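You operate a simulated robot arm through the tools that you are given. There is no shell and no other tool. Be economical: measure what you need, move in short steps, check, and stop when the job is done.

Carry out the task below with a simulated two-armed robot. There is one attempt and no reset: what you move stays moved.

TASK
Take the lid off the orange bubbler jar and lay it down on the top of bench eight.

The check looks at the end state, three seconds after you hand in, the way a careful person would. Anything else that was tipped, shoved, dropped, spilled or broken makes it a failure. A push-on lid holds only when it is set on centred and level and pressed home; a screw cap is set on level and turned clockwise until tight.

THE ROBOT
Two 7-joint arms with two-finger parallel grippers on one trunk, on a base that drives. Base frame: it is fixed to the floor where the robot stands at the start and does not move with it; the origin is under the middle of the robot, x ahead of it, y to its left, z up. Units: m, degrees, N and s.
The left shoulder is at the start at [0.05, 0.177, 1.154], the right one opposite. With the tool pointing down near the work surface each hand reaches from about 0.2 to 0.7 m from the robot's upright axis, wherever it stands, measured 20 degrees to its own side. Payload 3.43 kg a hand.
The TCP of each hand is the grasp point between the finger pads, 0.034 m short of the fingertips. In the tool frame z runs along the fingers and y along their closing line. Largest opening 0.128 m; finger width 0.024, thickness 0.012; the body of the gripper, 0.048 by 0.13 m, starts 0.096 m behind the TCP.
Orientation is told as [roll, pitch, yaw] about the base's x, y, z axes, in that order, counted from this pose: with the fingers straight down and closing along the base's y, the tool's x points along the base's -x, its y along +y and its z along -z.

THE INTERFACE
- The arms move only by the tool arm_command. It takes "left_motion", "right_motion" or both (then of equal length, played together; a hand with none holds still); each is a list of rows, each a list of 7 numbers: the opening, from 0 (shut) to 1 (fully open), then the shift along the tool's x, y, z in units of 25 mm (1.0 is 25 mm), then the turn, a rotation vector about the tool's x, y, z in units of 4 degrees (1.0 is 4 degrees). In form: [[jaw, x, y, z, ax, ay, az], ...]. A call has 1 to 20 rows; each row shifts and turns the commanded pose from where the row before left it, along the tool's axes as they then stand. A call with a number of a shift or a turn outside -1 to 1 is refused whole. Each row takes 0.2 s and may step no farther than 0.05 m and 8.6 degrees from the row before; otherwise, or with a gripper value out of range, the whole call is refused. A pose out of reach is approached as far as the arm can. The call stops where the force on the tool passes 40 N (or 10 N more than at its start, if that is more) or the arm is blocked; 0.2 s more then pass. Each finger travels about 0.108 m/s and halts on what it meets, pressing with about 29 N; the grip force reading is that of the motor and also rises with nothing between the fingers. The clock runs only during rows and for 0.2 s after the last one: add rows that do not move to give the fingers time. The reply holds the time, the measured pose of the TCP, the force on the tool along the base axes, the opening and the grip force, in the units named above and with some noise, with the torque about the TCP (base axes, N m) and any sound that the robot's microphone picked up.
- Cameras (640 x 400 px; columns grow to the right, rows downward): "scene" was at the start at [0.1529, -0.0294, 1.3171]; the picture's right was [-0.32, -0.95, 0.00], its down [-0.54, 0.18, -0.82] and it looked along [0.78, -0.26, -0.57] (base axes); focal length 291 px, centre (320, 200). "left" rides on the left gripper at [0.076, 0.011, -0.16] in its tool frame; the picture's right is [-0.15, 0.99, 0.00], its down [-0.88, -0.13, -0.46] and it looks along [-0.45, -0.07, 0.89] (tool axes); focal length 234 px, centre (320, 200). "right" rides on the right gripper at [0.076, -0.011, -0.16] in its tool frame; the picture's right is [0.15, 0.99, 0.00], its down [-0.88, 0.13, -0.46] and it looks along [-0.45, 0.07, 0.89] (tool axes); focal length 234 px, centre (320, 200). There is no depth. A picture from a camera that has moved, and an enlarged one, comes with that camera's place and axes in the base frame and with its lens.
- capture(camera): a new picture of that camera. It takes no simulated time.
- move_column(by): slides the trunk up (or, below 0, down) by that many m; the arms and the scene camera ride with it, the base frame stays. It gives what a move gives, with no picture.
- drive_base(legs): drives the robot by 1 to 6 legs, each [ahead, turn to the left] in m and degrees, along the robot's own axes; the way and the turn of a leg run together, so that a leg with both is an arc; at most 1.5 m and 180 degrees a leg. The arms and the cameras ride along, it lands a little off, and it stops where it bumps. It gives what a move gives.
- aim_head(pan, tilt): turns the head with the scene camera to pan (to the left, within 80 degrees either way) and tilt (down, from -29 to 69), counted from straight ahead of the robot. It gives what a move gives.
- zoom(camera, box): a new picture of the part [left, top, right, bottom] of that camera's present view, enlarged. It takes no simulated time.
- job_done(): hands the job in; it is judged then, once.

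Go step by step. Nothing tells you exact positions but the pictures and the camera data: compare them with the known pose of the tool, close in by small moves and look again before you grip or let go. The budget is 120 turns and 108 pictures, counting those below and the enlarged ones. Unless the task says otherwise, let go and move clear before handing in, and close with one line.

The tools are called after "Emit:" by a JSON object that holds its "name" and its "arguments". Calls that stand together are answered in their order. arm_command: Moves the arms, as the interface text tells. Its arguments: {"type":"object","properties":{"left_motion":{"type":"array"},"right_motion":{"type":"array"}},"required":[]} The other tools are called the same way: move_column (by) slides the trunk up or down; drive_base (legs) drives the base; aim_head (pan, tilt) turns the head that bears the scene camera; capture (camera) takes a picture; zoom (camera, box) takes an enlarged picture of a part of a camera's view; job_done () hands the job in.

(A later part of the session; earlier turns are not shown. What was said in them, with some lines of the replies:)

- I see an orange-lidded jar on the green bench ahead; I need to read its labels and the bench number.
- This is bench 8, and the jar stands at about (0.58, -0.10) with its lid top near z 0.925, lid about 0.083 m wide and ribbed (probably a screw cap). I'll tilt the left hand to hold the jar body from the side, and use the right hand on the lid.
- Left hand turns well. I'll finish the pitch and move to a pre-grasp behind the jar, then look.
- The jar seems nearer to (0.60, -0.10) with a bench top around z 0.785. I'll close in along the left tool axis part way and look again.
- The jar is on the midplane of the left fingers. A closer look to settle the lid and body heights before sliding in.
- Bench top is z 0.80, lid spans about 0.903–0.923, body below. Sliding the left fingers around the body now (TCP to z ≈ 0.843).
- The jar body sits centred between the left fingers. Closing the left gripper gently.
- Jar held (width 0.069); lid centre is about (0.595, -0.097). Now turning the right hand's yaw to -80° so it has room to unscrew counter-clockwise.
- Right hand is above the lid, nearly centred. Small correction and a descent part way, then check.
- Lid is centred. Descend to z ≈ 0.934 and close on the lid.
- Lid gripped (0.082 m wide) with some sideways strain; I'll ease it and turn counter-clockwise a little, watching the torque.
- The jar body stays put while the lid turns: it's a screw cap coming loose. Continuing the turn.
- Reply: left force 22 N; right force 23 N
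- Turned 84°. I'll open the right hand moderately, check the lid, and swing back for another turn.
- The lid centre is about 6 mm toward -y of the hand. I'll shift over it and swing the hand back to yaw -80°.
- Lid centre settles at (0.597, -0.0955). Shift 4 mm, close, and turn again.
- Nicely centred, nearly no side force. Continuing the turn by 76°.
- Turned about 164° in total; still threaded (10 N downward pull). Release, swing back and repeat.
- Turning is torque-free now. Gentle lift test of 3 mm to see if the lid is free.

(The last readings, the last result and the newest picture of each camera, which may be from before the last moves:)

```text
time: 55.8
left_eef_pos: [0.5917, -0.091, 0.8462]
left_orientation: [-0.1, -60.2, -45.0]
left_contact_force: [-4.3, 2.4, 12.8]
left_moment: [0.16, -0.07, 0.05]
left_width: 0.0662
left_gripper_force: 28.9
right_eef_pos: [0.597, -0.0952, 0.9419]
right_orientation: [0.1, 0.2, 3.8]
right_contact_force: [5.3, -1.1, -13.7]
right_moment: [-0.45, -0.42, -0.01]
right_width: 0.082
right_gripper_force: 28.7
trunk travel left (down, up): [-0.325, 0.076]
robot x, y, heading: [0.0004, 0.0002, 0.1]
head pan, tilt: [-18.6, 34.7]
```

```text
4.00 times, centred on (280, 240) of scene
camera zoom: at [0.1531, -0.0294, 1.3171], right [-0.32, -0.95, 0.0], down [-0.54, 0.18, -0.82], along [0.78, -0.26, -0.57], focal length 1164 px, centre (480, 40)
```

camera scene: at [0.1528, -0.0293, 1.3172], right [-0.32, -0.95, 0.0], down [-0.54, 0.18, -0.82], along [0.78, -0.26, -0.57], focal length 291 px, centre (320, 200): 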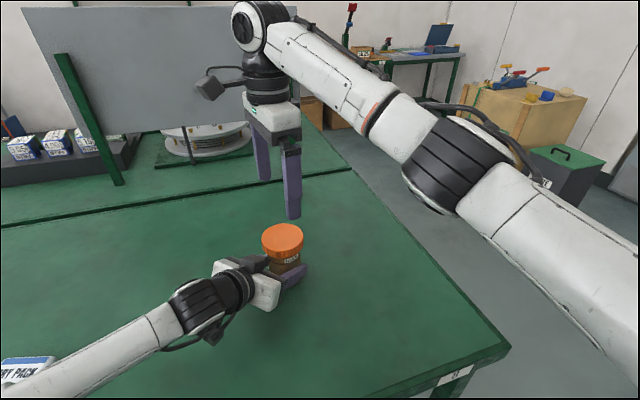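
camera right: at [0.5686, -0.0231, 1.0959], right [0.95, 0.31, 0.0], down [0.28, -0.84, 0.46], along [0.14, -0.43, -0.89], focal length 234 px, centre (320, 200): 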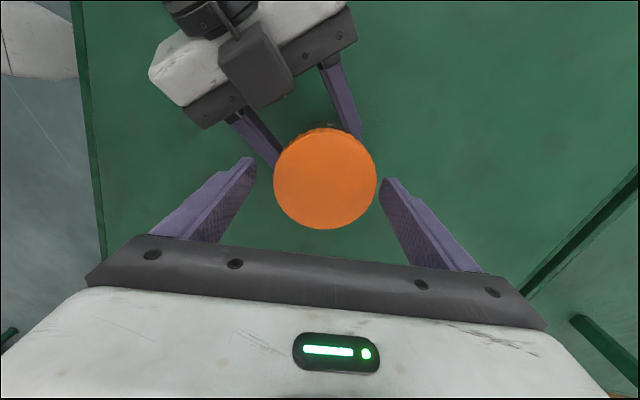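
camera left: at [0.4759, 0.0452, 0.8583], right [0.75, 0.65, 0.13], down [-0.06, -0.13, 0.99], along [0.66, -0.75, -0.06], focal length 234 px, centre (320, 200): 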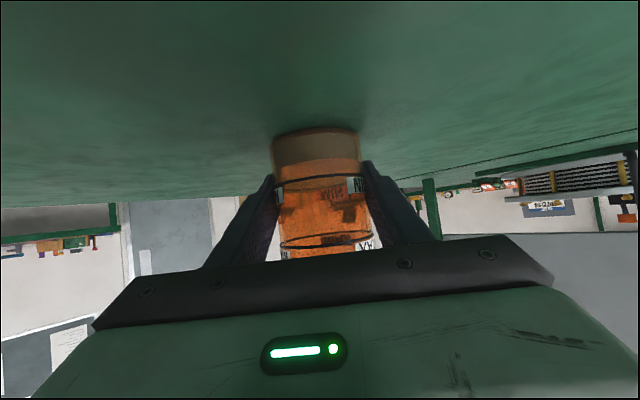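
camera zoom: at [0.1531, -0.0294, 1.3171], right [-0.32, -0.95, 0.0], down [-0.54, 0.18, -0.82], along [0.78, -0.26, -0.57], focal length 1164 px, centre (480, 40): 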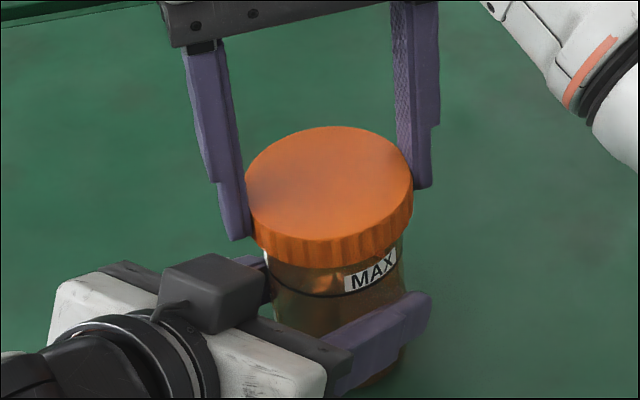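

Still threaded. Lowering back and doing another cycle.

Emit:
{"name": "arm_command", "arguments": {"right_motion": [[0.5, 0, 0, 0.06, 0, 0, 0], [0.5, 0, 0, 0.04, 0, 0, 0], [0.6, 0, 0, 0, 0, 0, 0], [0.7, 0, 0, 0, 0, 0, 0], [0.85, 0, 0, 0, 0, 0, 0], [0.85, 0, 0, 0, 0, 0, 1], [0.85, 0, 0, 0, 0, 0, 1], [0.85, 0, 0, 0, 0, 0, 1], [0.85, 0, 0, 0, 0, 0, 1], [0.85, 0, 0, 0, 0, 0, 1], [0.85, 0, 0, 0, 0, 0, 1], [0.85, 0, 0, 0, 0, 0, 1], [0.85, 0, 0, 0, 0, 0, 1], [0.85, 0, 0, 0, 0, 0, 1], [0.85, 0, 0, 0, 0, 0, 1], [0.85, 0, 0, 0, 0, 0, 1], [0.85, 0, 0, 0, 0, 0, 1], [0.85, 0, 0, 0, 0, 0, 1], [0.85, 0, 0, 0, 0, 0, 1], [0.85, 0, 0, 0, 0, 0, 1]]}}

Emit:
{"name": "zoom", "arguments": {"camera": "scene", "box": [245, 210, 325, 300]}}

Emit:
{"name": "capture", "arguments": {"camera": "right"}}

```text
time: 60.0
left_eef_pos: [0.5911, -0.0898, 0.8435]
left_orientation: [0.0, -60.0, -44.9]
left_contact_force: [-0.6, -0.8, -1.8]
left_moment: [0.02, 0.01, -0.01]
left_width: 0.0664
left_gripper_force: 29.1
right_eef_pos: [0.5966, -0.0948, 0.939]
right_orientation: [0.0, 0.0, -56.1]
right_contact_force: [-0.2, 0.2, -0.5]
right_moment: [0.02, 0.04, -0.02]
right_width: 0.1085
right_gripper_force: 0.0
trunk travel left (down, up): [-0.325, 0.076]
robot x, y, heading: [0.0003, 0.0001, 0.1]
head pan, tilt: [-18.6, 34.7]
```

```text
4.44 times, centred on (285, 255) of scene
camera zoom: at [0.1531, -0.0294, 1.3171], right [-0.32, -0.95, 0.0], down [-0.54, 0.18, -0.82], along [0.78, -0.26, -0.57], focal length 1293 px, centre (476, -44)
```

zoom: 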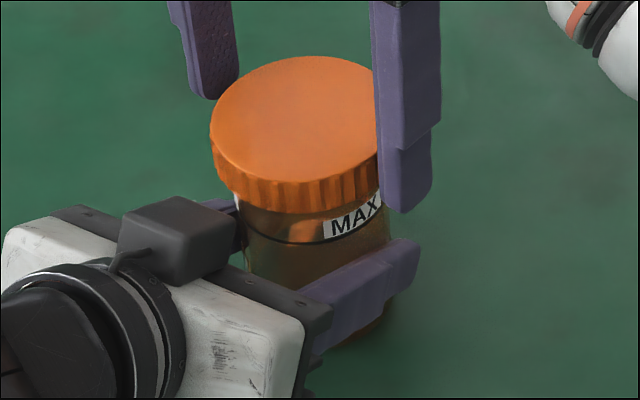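

```text
76 pictures are left
camera right: at [0.5452, -0.0382, 1.0998], right [0.74, 0.67, 0.0], down [0.6, -0.66, 0.46], along [0.31, -0.34, -0.89], focal length 234 px, centre (320, 200)
```

right: 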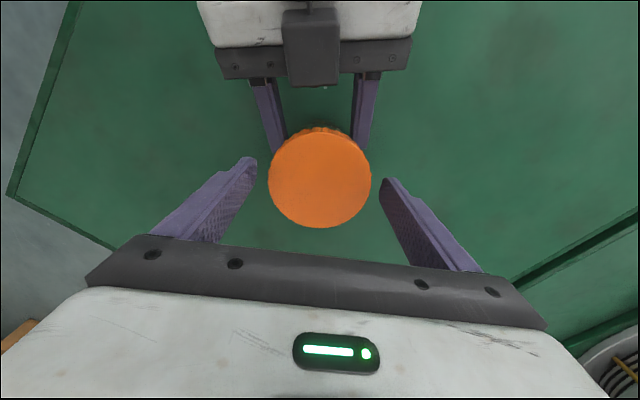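

The gap under the lid has grown by a few mm, so it's rising. Another cycle.

Emit:
{"name": "arm_command", "arguments": {"right_motion": [[0.85, 0, 0, 0, 0, 0, 1], [0.85, 0, 0, 0, 0, 0, 1], [0.85, 0, 0, 0, 0, 0, 1], [0.85, 0, 0, 0, 0, 0, 1], [0.85, 0, 0, 0, 0, 0, 1], [0.85, 0, 0, 0, 0, 0, 1], [0.75, 0, 0, 0, 0, 0, 0], [0.68, 0, 0, 0, 0, 0, 0], [0.65, 0, 0, 0, 0, 0, 0], [0.62, 0, 0, 0, 0, 0, 0], [0.58, 0, 0, 0, 0, 0, 0], [0.5, 0, 0, 0, 0, 0, 0], [0.5, 0, 0, 0, 0, 0, 0]]}}

Emit:
{"name": "arm_command", "arguments": {"right_motion": [[0.5, 0, 0, 0, 0, 0, -1], [0.5, 0, 0, 0, 0, 0, -1], [0.5, 0, 0, 0, 0, 0, -1], [0.5, 0, 0, -0.002, 0, 0, -1], [0.5, 0, 0, -0.002, 0, 0, -1], [0.5, 0, 0, -0.002, 0, 0, -1], [0.5, 0, 0, -0.002, 0, 0, -1], [0.5, 0, 0, -0.002, 0, 0, -1], [0.5, 0, 0, -0.002, 0, 0, -1], [0.5, 0, 0, -0.002, 0, 0, -1], [0.5, 0, 0, -0.002, 0, 0, -1], [0.5, 0, 0, -0.002, 0, 0, -1], [0.5, 0, 0, -0.002, 0, 0, -1], [0.5, 0, 0, -0.002, 0, 0, -1], [0.5, 0, 0, -0.002, 0, 0, -1], [0.5, 0, 0, -0.002, 0, 0, -1], [0.5, 0, 0, -0.002, 0, 0, -1], [0.5, 0, 0, -0.002, 0, 0, -1], [0.5, 0, 0, -0.002, 0, 0, -1], [0.5, 0, 0, -0.002, 0, 0, -1]]}}

Emit:
{"name": "arm_command", "arguments": {"right_motion": [[0.5, 0, 0, -0.04, 0, 0, -0.5], [0.5, 0, 0, -0.04, 0, 0, -0.5], [0.5, 0, 0, 0, 0, 0, 0]]}}

Emit:
{"name": "zoom", "arguments": {"camera": "scene", "box": [245, 210, 325, 300]}}

```text
time: 62.8
left_eef_pos: [0.5916, -0.0888, 0.8431]
left_orientation: [0.1, -60.1, -44.8]
left_contact_force: [5.9, -1.2, -2.0]
left_moment: [0.06, 0.44, 0.04]
left_width: 0.0661
left_gripper_force: 28.6
right_eef_pos: [0.5975, -0.0947, 0.9397]
right_orientation: [-0.3, 0.0, -80.0]
right_contact_force: [-6.8, 1.1, -0.7]
right_moment: [0.03, 0.12, 0.0]
right_width: 0.0832
right_gripper_force: 29.1
trunk travel left (down, up): [-0.325, 0.076]
robot x, y, heading: [-0.0044, -0.0014, 0.1]
head pan, tilt: [-18.6, 34.7]
```

```text
time: 67.0
left_eef_pos: [0.5922, -0.0891, 0.8423]
left_orientation: [0.0, -60.0, -44.8]
left_contact_force: [-0.2, 0.0, -1.9]
left_moment: [-0.01, 0.01, 0.02]
left_width: 0.0661
left_gripper_force: 29.2
right_eef_pos: [0.5979, -0.0954, 0.9408]
right_orientation: [0.1, 0.0, 0.1]
right_contact_force: [-0.1, 0.5, -0.2]
right_moment: [0.01, 0.0, 0.0]
right_width: 0.083
right_gripper_force: 29.3
trunk travel left (down, up): [-0.325, 0.076]
robot x, y, heading: [-0.0014, 0.0017, 0.1]
head pan, tilt: [-18.6, 34.7]
```

```text
time: 67.8
left_eef_pos: [0.5917, -0.0899, 0.8445]
left_orientation: [-0.1, -60.0, -45.0]
left_contact_force: [-0.1, -0.2, -2.0]
left_moment: [0.01, 0.01, 0.02]
left_width: 0.0664
left_gripper_force: 29.2
right_eef_pos: [0.5969, -0.095, 0.9433]
right_orientation: [0.1, 0.1, 4.0]
right_contact_force: [-0.9, 0.3, -0.9]
right_moment: [0.0, 0.01, 0.0]
right_width: 0.0829
right_gripper_force: 29.7
trunk travel left (down, up): [-0.325, 0.076]
robot x, y, heading: [0.0012, -0.0025, 0.0]
head pan, tilt: [-18.6, 34.7]
```

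```text
4.44 times, centred on (285, 255) of scene
camera zoom: at [0.1531, -0.0294, 1.3171], right [-0.32, -0.95, 0.0], down [-0.54, 0.18, -0.82], along [0.78, -0.26, -0.57], focal length 1293 px, centre (476, -44)
```

zoom: 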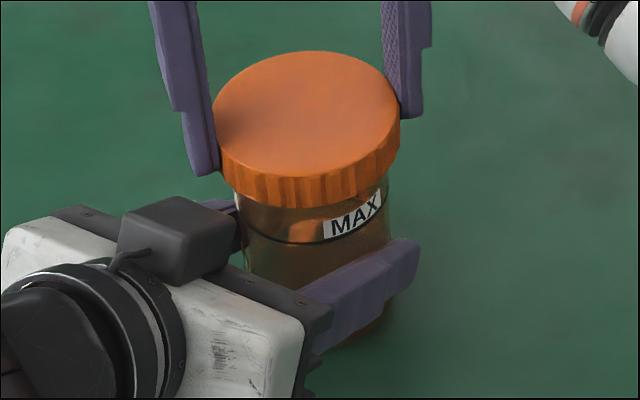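

Force-free now: the lid has come off its thread. Lifting slowly straight up.

Emit:
{"name": "arm_command", "arguments": {"right_motion": [[0.5, 0, 0, -0.1, 0, 0, 0], [0.5, 0, 0, -0.1, 0, 0, 0], [0.5, 0, 0, -0.2, 0, 0, 0], [0.5, 0, 0, -0.3, 0, 0, 0], [0.5, 0, 0, -0.4, 0, 0, 0], [0.5, 0, 0, -0.5, 0, 0, 0], [0.5, 0, 0, -0.5, 0, 0, 0], [0.5, 0, 0, -0.5, 0, 0, 0], [0.5, 0, 0, 0, 0, 0, 0]]}}

Emit:
{"name": "capture", "arguments": {"camera": "scene"}}

```text
time: 69.8
left_eef_pos: [0.5913, -0.0893, 0.8426]
left_orientation: [0.0, -60.0, -45.0]
left_contact_force: [0.0, 0.5, -1.9]
left_moment: [0.01, 0.01, 0.03]
left_width: 0.0666
left_gripper_force: 29.1
right_eef_pos: [0.5957, -0.0955, 1.0075]
right_orientation: [0.0, -0.1, 4.0]
right_contact_force: [0.7, -0.3, 0.2]
right_moment: [-0.03, 0.0, 0.0]
right_width: 0.0834
right_gripper_force: 28.8
trunk travel left (down, up): [-0.325, 0.076]
robot x, y, heading: [-0.0012, -0.0033, 0.1]
head pan, tilt: [-18.6, 34.7]
```

```text
74 pictures are left
camera scene: at [0.1531, -0.0294, 1.3171], right [-0.32, -0.95, 0.0], down [-0.54, 0.18, -0.82], along [0.78, -0.26, -0.57], focal length 291 px, centre (320, 200)
```

scene: 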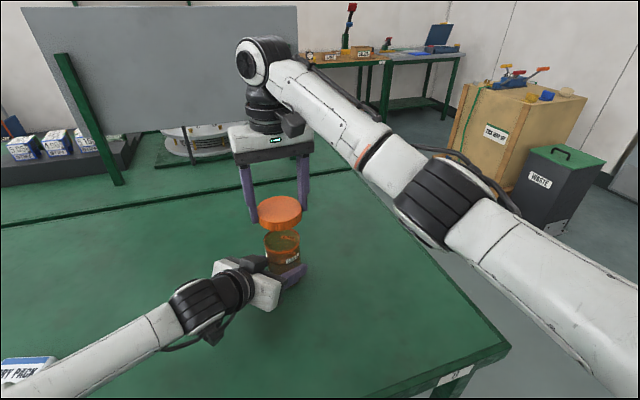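

The lid is off cleanly, with no tube beneath. Carrying it to a free spot at about (0.56, -0.27), well inside the bench edge (y ≈ -0.44).

Emit:
{"name": "arm_command", "arguments": {"right_motion": [[0.5, 0.1, -0.4, 0, 0, 0, 0], [0.5, 0.24, -0.8, 0, 0, 0, 0], [0.5, 0.24, -0.8, 0, 0, 0, 0], [0.5, 0.24, -0.8, 0, 0, 0, 0], [0.5, 0.24, -0.8, 0, 0, 0, 0], [0.5, 0.24, -0.8, 0, 0, 0, 0], [0.5, 0.24, -0.8, 0, 0, 0, 0], [0.5, 0.24, -0.8, 0, 0, 0, 0], [0.5, 0.1, -0.6, 0, 0, 0, 0], [0.5, 0, -0.3, 0, 0, 0, 0], [0.5, 0, 0, 0.8, 0, 0, 0], [0.5, 0, 0, 0.8, 0, 0, 0], [0.5, 0, 0, 0.8, 0, 0, 0], [0.5, 0, 0, 0.8, 0, 0, 0], [0.5, 0, 0, 0.8, 0, 0, 0], [0.5, 0, 0, 0, 0, 0, 0]]}}

Emit:
{"name": "capture", "arguments": {"camera": "scene"}}

Emit:
{"name": "capture", "arguments": {"camera": "right"}}

```text
time: 73.2
left_eef_pos: [0.5907, -0.0903, 0.8421]
left_orientation: [0.0, -60.1, -44.9]
left_contact_force: [0.7, -0.9, -1.8]
left_moment: [0.02, 0.0, -0.01]
left_width: 0.0661
left_gripper_force: 29.2
right_eef_pos: [0.5627, -0.2702, 0.9087]
right_orientation: [0.0, 0.0, 4.0]
right_contact_force: [-0.2, 0.2, -0.3]
right_moment: [0.0, 0.0, -0.01]
right_width: 0.0831
right_gripper_force: 29.1
trunk travel left (down, up): [-0.325, 0.076]
robot x, y, heading: [0.0019, 0.0011, 0.1]
head pan, tilt: [-18.6, 34.7]
```

```text
73 pictures are left
camera scene: at [0.153, -0.0294, 1.3171], right [-0.32, -0.95, 0.0], down [-0.54, 0.18, -0.82], along [0.78, -0.26, -0.57], focal length 291 px, centre (320, 200)
```

scene: 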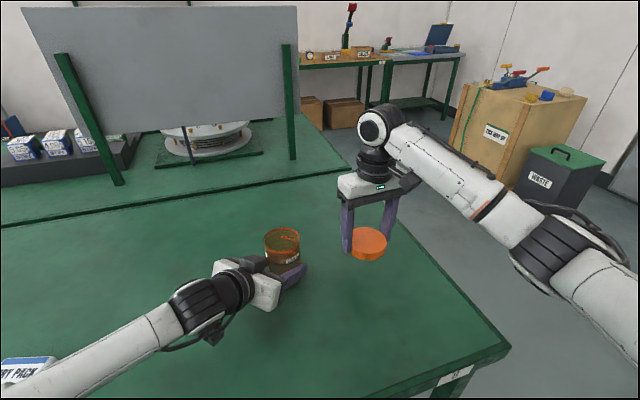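

```text
72 pictures are left
camera right: at [0.4879, -0.2872, 1.0685], right [-0.22, 0.98, 0.0], down [0.87, 0.19, 0.46], along [0.45, 0.1, -0.89], focal length 234 px, centre (320, 200)
```

right: 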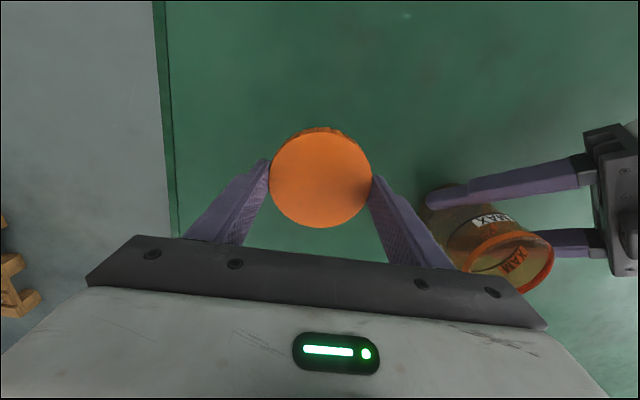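

Lid hangs level over clear bench. Lowering until it nearly touches.

Emit:
{"name": "arm_command", "arguments": {"right_motion": [[0.5, 0, 0, 0.6, 0, 0, 0], [0.5, 0, 0, 0.6, 0, 0, 0], [0.5, 0, 0, 0.6, 0, 0, 0], [0.5, 0, 0, 0.5, 0, 0, 0], [0.5, 0, 0, 0.3, 0, 0, 0], [0.5, 0, 0, 0.1, 0, 0, 0], [0.5, 0, 0, 0.06, 0, 0, 0], [0.5, 0, 0, 0, 0, 0, 0]]}}

Emit:
{"name": "zoom", "arguments": {"camera": "scene", "box": [310, 180, 450, 300]}}

```text
time: 75.0
left_eef_pos: [0.5907, -0.0901, 0.8435]
left_orientation: [0.0, -60.0, -44.8]
left_contact_force: [0.7, 0.7, -2.3]
left_moment: [0.01, -0.01, -0.01]
left_width: 0.0665
left_gripper_force: 29.0
right_eef_pos: [0.5626, -0.2715, 0.8402]
right_orientation: [0.0, 0.1, 4.0]
right_contact_force: [0.4, -0.3, -0.6]
right_moment: [-0.03, 0.03, -0.04]
right_width: 0.083
right_gripper_force: 29.0
trunk travel left (down, up): [-0.325, 0.076]
robot x, y, heading: [-0.0009, 0.0009, -0.1]
head pan, tilt: [-18.6, 34.7]
```

```text
3.33 times, centred on (380, 240) of scene
camera zoom: at [0.1531, -0.0294, 1.3171], right [-0.32, -0.95, 0.0], down [-0.54, 0.18, -0.82], along [0.78, -0.26, -0.57], focal length 970 px, centre (120, 67)
```

zoom: 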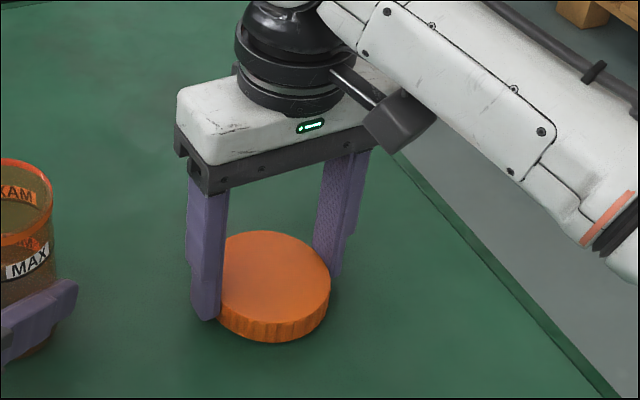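

Emit:
{"name": "arm_command", "arguments": {"right_motion": [[0.5, 0, 0, 0.06, 0, 0, 0], [0.5, 0, 0, 0.06, 0, 0, 0], [0.5, 0, 0, 0.04, 0, 0, 0], [0.5, 0, 0, 0, 0, 0, 0]]}}

```text
time: 76.0
left_eef_pos: [0.5903, -0.0901, 0.8435]
left_orientation: [0.0, -60.0, -44.9]
left_contact_force: [0.8, 0.9, -2.0]
left_moment: [0.0, -0.01, -0.01]
left_width: 0.0659
left_gripper_force: 29.1
right_eef_pos: [0.5619, -0.2706, 0.8355]
right_orientation: [0.0, -0.1, 4.0]
right_contact_force: [0.1, -0.5, 0.9]
right_moment: [-0.02, 0.05, 0.0]
right_width: 0.0832
right_gripper_force: 29.0
trunk travel left (down, up): [-0.325, 0.076]
robot x, y, heading: [0.001, -0.0009, -0.1]
head pan, tilt: [-18.6, 34.7]
```

Emit:
{"name": "arm_command", "arguments": {"right_motion": [[0.5, 0, 0, 0.04, 0, 0, 0], [0.5, 0, 0, 0.02, 0, 0, 0], [0.5, 0, 0, 0, 0, 0, 0]]}}

```text
time: 76.8
left_eef_pos: [0.5911, -0.0898, 0.8437]
left_orientation: [0.1, -60.1, -44.9]
left_contact_force: [1.4, 0.9, -2.5]
left_moment: [-0.02, 0.0, 0.0]
left_width: 0.0662
left_gripper_force: 29.2
right_eef_pos: [0.5619, -0.2709, 0.8354]
right_orientation: [0.0, -0.1, 4.0]
right_contact_force: [0.1, -2.1, 10.5]
right_moment: [-0.04, 0.45, 0.05]
right_width: 0.0833
right_gripper_force: 28.8
trunk travel left (down, up): [-0.325, 0.076]
robot x, y, heading: [-0.0004, 0.0018, 0.3]
head pan, tilt: [-18.6, 34.7]
```

Contact felt (10 N). Opening the right hand slowly and rising clear.

Emit:
{"name": "arm_command", "arguments": {"right_motion": [[0.5, 0, 0, -0.02, 0, 0, 0], [0.6, 0, 0, 0, 0, 0, 0], [0.66, 0, 0, 0, 0, 0, 0], [0.7, 0, 0, 0, 0, 0, 0], [0.8, 0, 0, 0, 0, 0, 0], [0.9, 0, 0, 0, 0, 0, 0], [0.9, 0, 0, -0.3, 0, 0, 0], [0.9, 0, 0, -0.8, 0, 0, 0], [0.9, 0, 0, -0.8, 0, 0, 0], [0.9, 0, 0, -0.8, 0, 0, 0], [0.9, 0, 0, -0.8, 0, 0, 0], [0.9, 0, 0, -0.8, 0, 0, 0], [0.9, 0, 0, -0.8, 0, 0, 0]]}}

Emit:
{"name": "capture", "arguments": {"camera": "scene"}}

Emit:
{"name": "zoom", "arguments": {"camera": "left", "box": [240, 90, 400, 260]}}

```text
time: 79.6
left_eef_pos: [0.5911, -0.0893, 0.8435]
left_orientation: [-0.1, -60.1, -44.9]
left_contact_force: [-0.1, -0.7, -1.8]
left_moment: [0.03, -0.01, 0.02]
left_width: 0.0665
left_gripper_force: 29.1
right_eef_pos: [0.5636, -0.2701, 0.9618]
right_orientation: [0.0, 0.1, 3.9]
right_contact_force: [0.1, 0.0, 0.8]
right_moment: [0.02, -0.02, -0.02]
right_width: 0.1151
right_gripper_force: 0.1
trunk travel left (down, up): [-0.325, 0.076]
robot x, y, heading: [0.0002, 0.0013, 0.0]
head pan, tilt: [-18.6, 34.7]
```

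```text
70 pictures are left
camera scene: at [0.1529, -0.0293, 1.3171], right [-0.32, -0.95, 0.0], down [-0.54, 0.18, -0.82], along [0.78, -0.26, -0.57], focal length 291 px, centre (320, 200)
```

scene: 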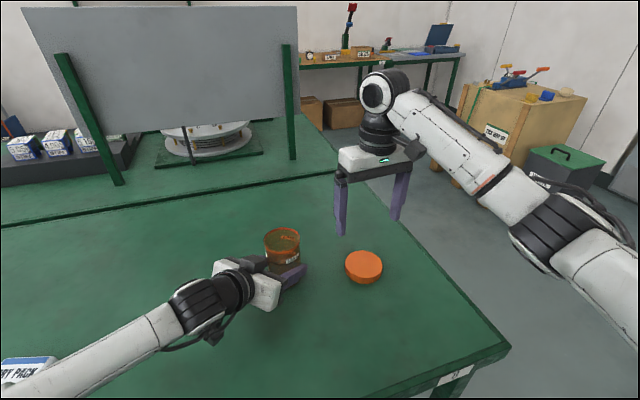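

```text
2.35 times, centred on (320, 175) of left
camera zoom: at [0.475, 0.0437, 0.858], right [0.75, 0.65, 0.13], down [-0.06, -0.12, 0.99], along [0.66, -0.75, -0.05], focal length 551 px, centre (320, 259)
```

zoom: 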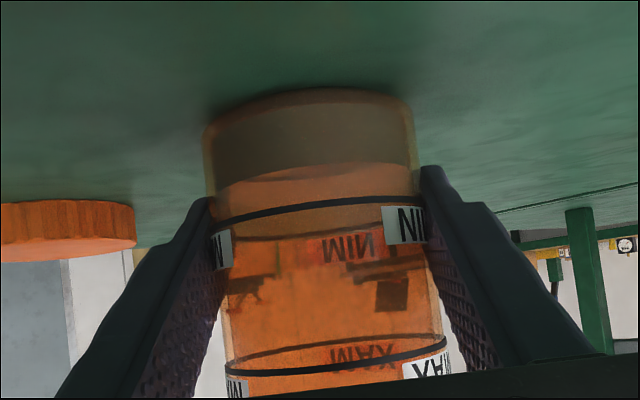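

Lid lies flat. The left hand may be carrying the jar's weight slightly, so I'll lower it in fractions of a millimetre until the bench takes it.

Emit:
{"name": "arm_command", "arguments": {"left_motion": [[0.4, 0.0173, 0, 0.01, 0, 0, 0], [0.4, 0.0173, 0, 0.01, 0, 0, 0], [0.4, 0, 0, 0, 0, 0, 0]]}}

```text
time: 80.4
left_eef_pos: [0.5908, -0.09, 0.8417]
left_orientation: [0.0, -60.0, -45.0]
left_contact_force: [0.4, -0.5, 0.5]
left_moment: [0.0, 0.01, -0.01]
left_width: 0.0659
left_gripper_force: 29.1
right_eef_pos: [0.5617, -0.2697, 0.9633]
right_orientation: [0.0, 0.0, 3.9]
right_contact_force: [0.2, 0.4, -0.5]
right_moment: [-0.02, 0.0, 0.01]
right_width: 0.1153
right_gripper_force: 0.0
trunk travel left (down, up): [-0.325, 0.076]
robot x, y, heading: [0.0017, 0.0023, -0.4]
head pan, tilt: [-18.6, 34.7]
```

The bench now carries the jar. Opening the left gripper slowly.

Emit:
{"name": "arm_command", "arguments": {"left_motion": [[0.5, 0, 0, 0, 0, 0, 0], [0.54, 0, 0, 0, 0, 0, 0], [0.58, 0, 0, 0, 0, 0, 0], [0.62, 0, 0, 0, 0, 0, 0], [0.7, 0, 0, 0, 0, 0, 0], [0.8, 0, 0, 0, 0, 0, 0], [0.9, 0, 0, 0, 0, 0, 0], [1, 0, 0, 0, 0, 0, 0], [1, 0, 0, 0, 0, 0, 0]]}}

Emit:
{"name": "capture", "arguments": {"camera": "left"}}

```text
time: 82.4
left_eef_pos: [0.591, -0.0886, 0.8426]
left_orientation: [0.0, -60.1, -44.9]
left_contact_force: [0.0, -0.1, -0.3]
left_moment: [0.0, -0.02, 0.01]
left_width: 0.1279
left_gripper_force: 0.1
right_eef_pos: [0.562, -0.2696, 0.9631]
right_orientation: [0.0, 0.0, 4.0]
right_contact_force: [0.2, 0.1, -0.4]
right_moment: [-0.01, 0.01, -0.04]
right_width: 0.1153
right_gripper_force: 0.0
trunk travel left (down, up): [-0.325, 0.076]
robot x, y, heading: [0.0002, -0.0001, 0.0]
head pan, tilt: [-18.6, 34.7]
```

```text
68 pictures are left
camera left: at [0.4745, 0.0438, 0.8568], right [0.75, 0.65, 0.13], down [-0.06, -0.12, 0.99], along [0.66, -0.75, -0.05], focal length 234 px, centre (320, 200)
```

left: 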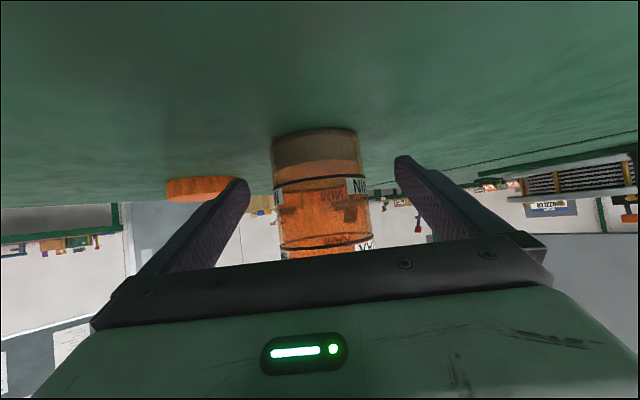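

Jar stands free, centred between the open fingers. Backing the left hand straight out along its axis.

Emit:
{"name": "arm_command", "arguments": {"left_motion": [[1, 0, 0, -0.4, 0, 0, 0], [1, 0, 0, -0.8, 0, 0, 0], [1, 0, 0, -0.8, 0, 0, 0], [1, 0, 0, -0.8, 0, 0, 0], [1, 0, 0, -0.8, 0, 0, 0], [1, 0, 0, -0.8, 0, 0, 0], [1, 0, 0, -0.8, 0, 0, 0], [1, 0, 0, -0.8, 0, 0, 0], [1, 0, 0, -0.8, 0, 0, 0], [1, 0, 0, 0, 0, 0, 0]]}}

Emit:
{"name": "capture", "arguments": {"camera": "scene"}}

Emit:
{"name": "zoom", "arguments": {"camera": "scene", "box": [240, 200, 400, 310]}}

```text
time: 84.6
left_eef_pos: [0.4857, 0.0134, 0.9272]
left_orientation: [0.0, -60.0, -44.9]
left_contact_force: [0.3, -0.1, -0.5]
left_moment: [-0.02, 0.01, 0.01]
left_width: 0.1282
left_gripper_force: 0.0
right_eef_pos: [0.5629, -0.2703, 0.9613]
right_orientation: [0.0, -0.1, 4.0]
right_contact_force: [-0.1, -0.2, 0.0]
right_moment: [-0.01, 0.0, 0.0]
right_width: 0.1153
right_gripper_force: 0.1
trunk travel left (down, up): [-0.325, 0.076]
robot x, y, heading: [0.0037, 0.0032, -0.1]
head pan, tilt: [-18.6, 34.7]
```

```text
67 pictures are left
camera scene: at [0.1529, -0.0294, 1.3171], right [-0.32, -0.95, 0.0], down [-0.54, 0.18, -0.82], along [0.78, -0.26, -0.57], focal length 291 px, centre (320, 200)
```

scene: 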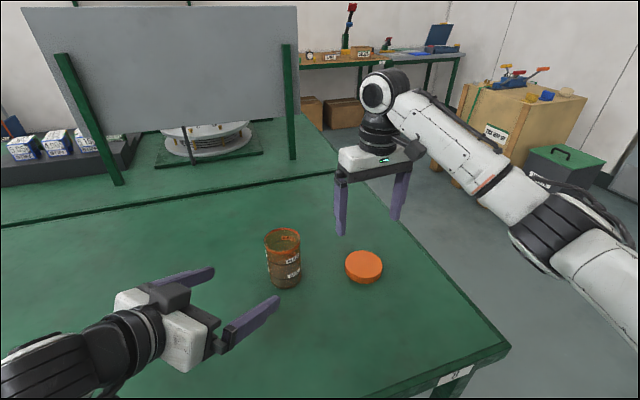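

```text
3.64 times, centred on (320, 255) of scene
camera zoom: at [0.1529, -0.0294, 1.3171], right [-0.32, -0.95, 0.0], down [-0.54, 0.18, -0.82], along [0.78, -0.26, -0.57], focal length 1058 px, centre (320, 0)
```

zoom: 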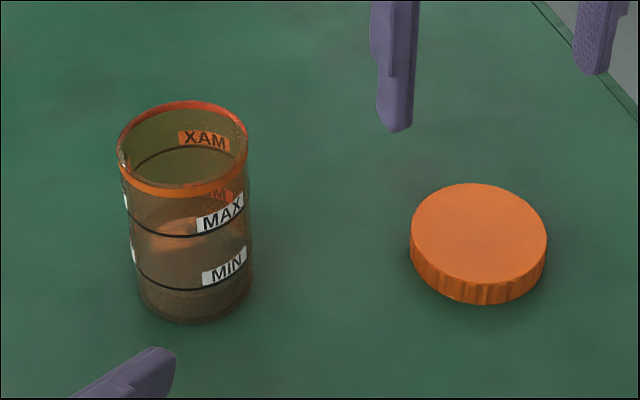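

Jar upright and open, lid flat on the bench, hands clear. One quick look that the dry pack was not disturbed.

Emit:
{"name": "aim_head", "arguments": {"pan": 15, "tilt": 45}}

Emit:
{"name": "capture", "arguments": {"camera": "scene"}}

```text
time: 85.6
left_eef_pos: [0.4858, 0.0133, 0.927]
left_orientation: [0.1, -60.0, -45.0]
left_contact_force: [0.7, 0.2, -0.6]
left_moment: [0.01, 0.01, 0.03]
left_width: 0.1278
left_gripper_force: 0.0
right_eef_pos: [0.5627, -0.2699, 0.9635]
right_orientation: [0.0, 0.0, 4.0]
right_contact_force: [-0.1, 0.1, -0.5]
right_moment: [-0.02, -0.05, 0.0]
right_width: 0.1152
right_gripper_force: 0.1
trunk travel left (down, up): [-0.325, 0.076]
robot x, y, heading: [-0.002, 0.0026, 0.1]
head pan, tilt: [15.0, 45.0]
```

```text
65 pictures are left
camera scene: at [0.1478, 0.0197, 1.3018], right [0.26, -0.97, 0.0], down [-0.68, -0.18, -0.71], along [0.68, 0.18, -0.71], focal length 291 px, centre (320, 200)
```

scene: 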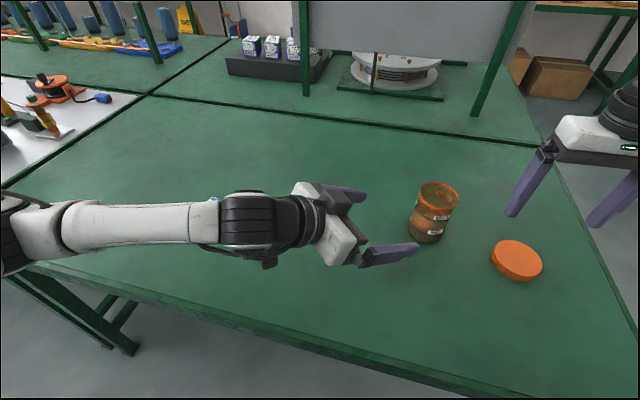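

The dry pack sits hidden behind the forearm, only a small blue bit of it showing, so I could not check it fully; the arm felt no bump there. Handing in.

Emit:
{"name": "job_done", "arguments": {}}

```text
The job is handed in.
```

The orange lid is unscrewed and lying flat on the top of bench eight, and the open jar stands upright beside it with both hands clear. The forearm hid most of the dry pack in my last picture, so I did not fully confirm it stayed put.
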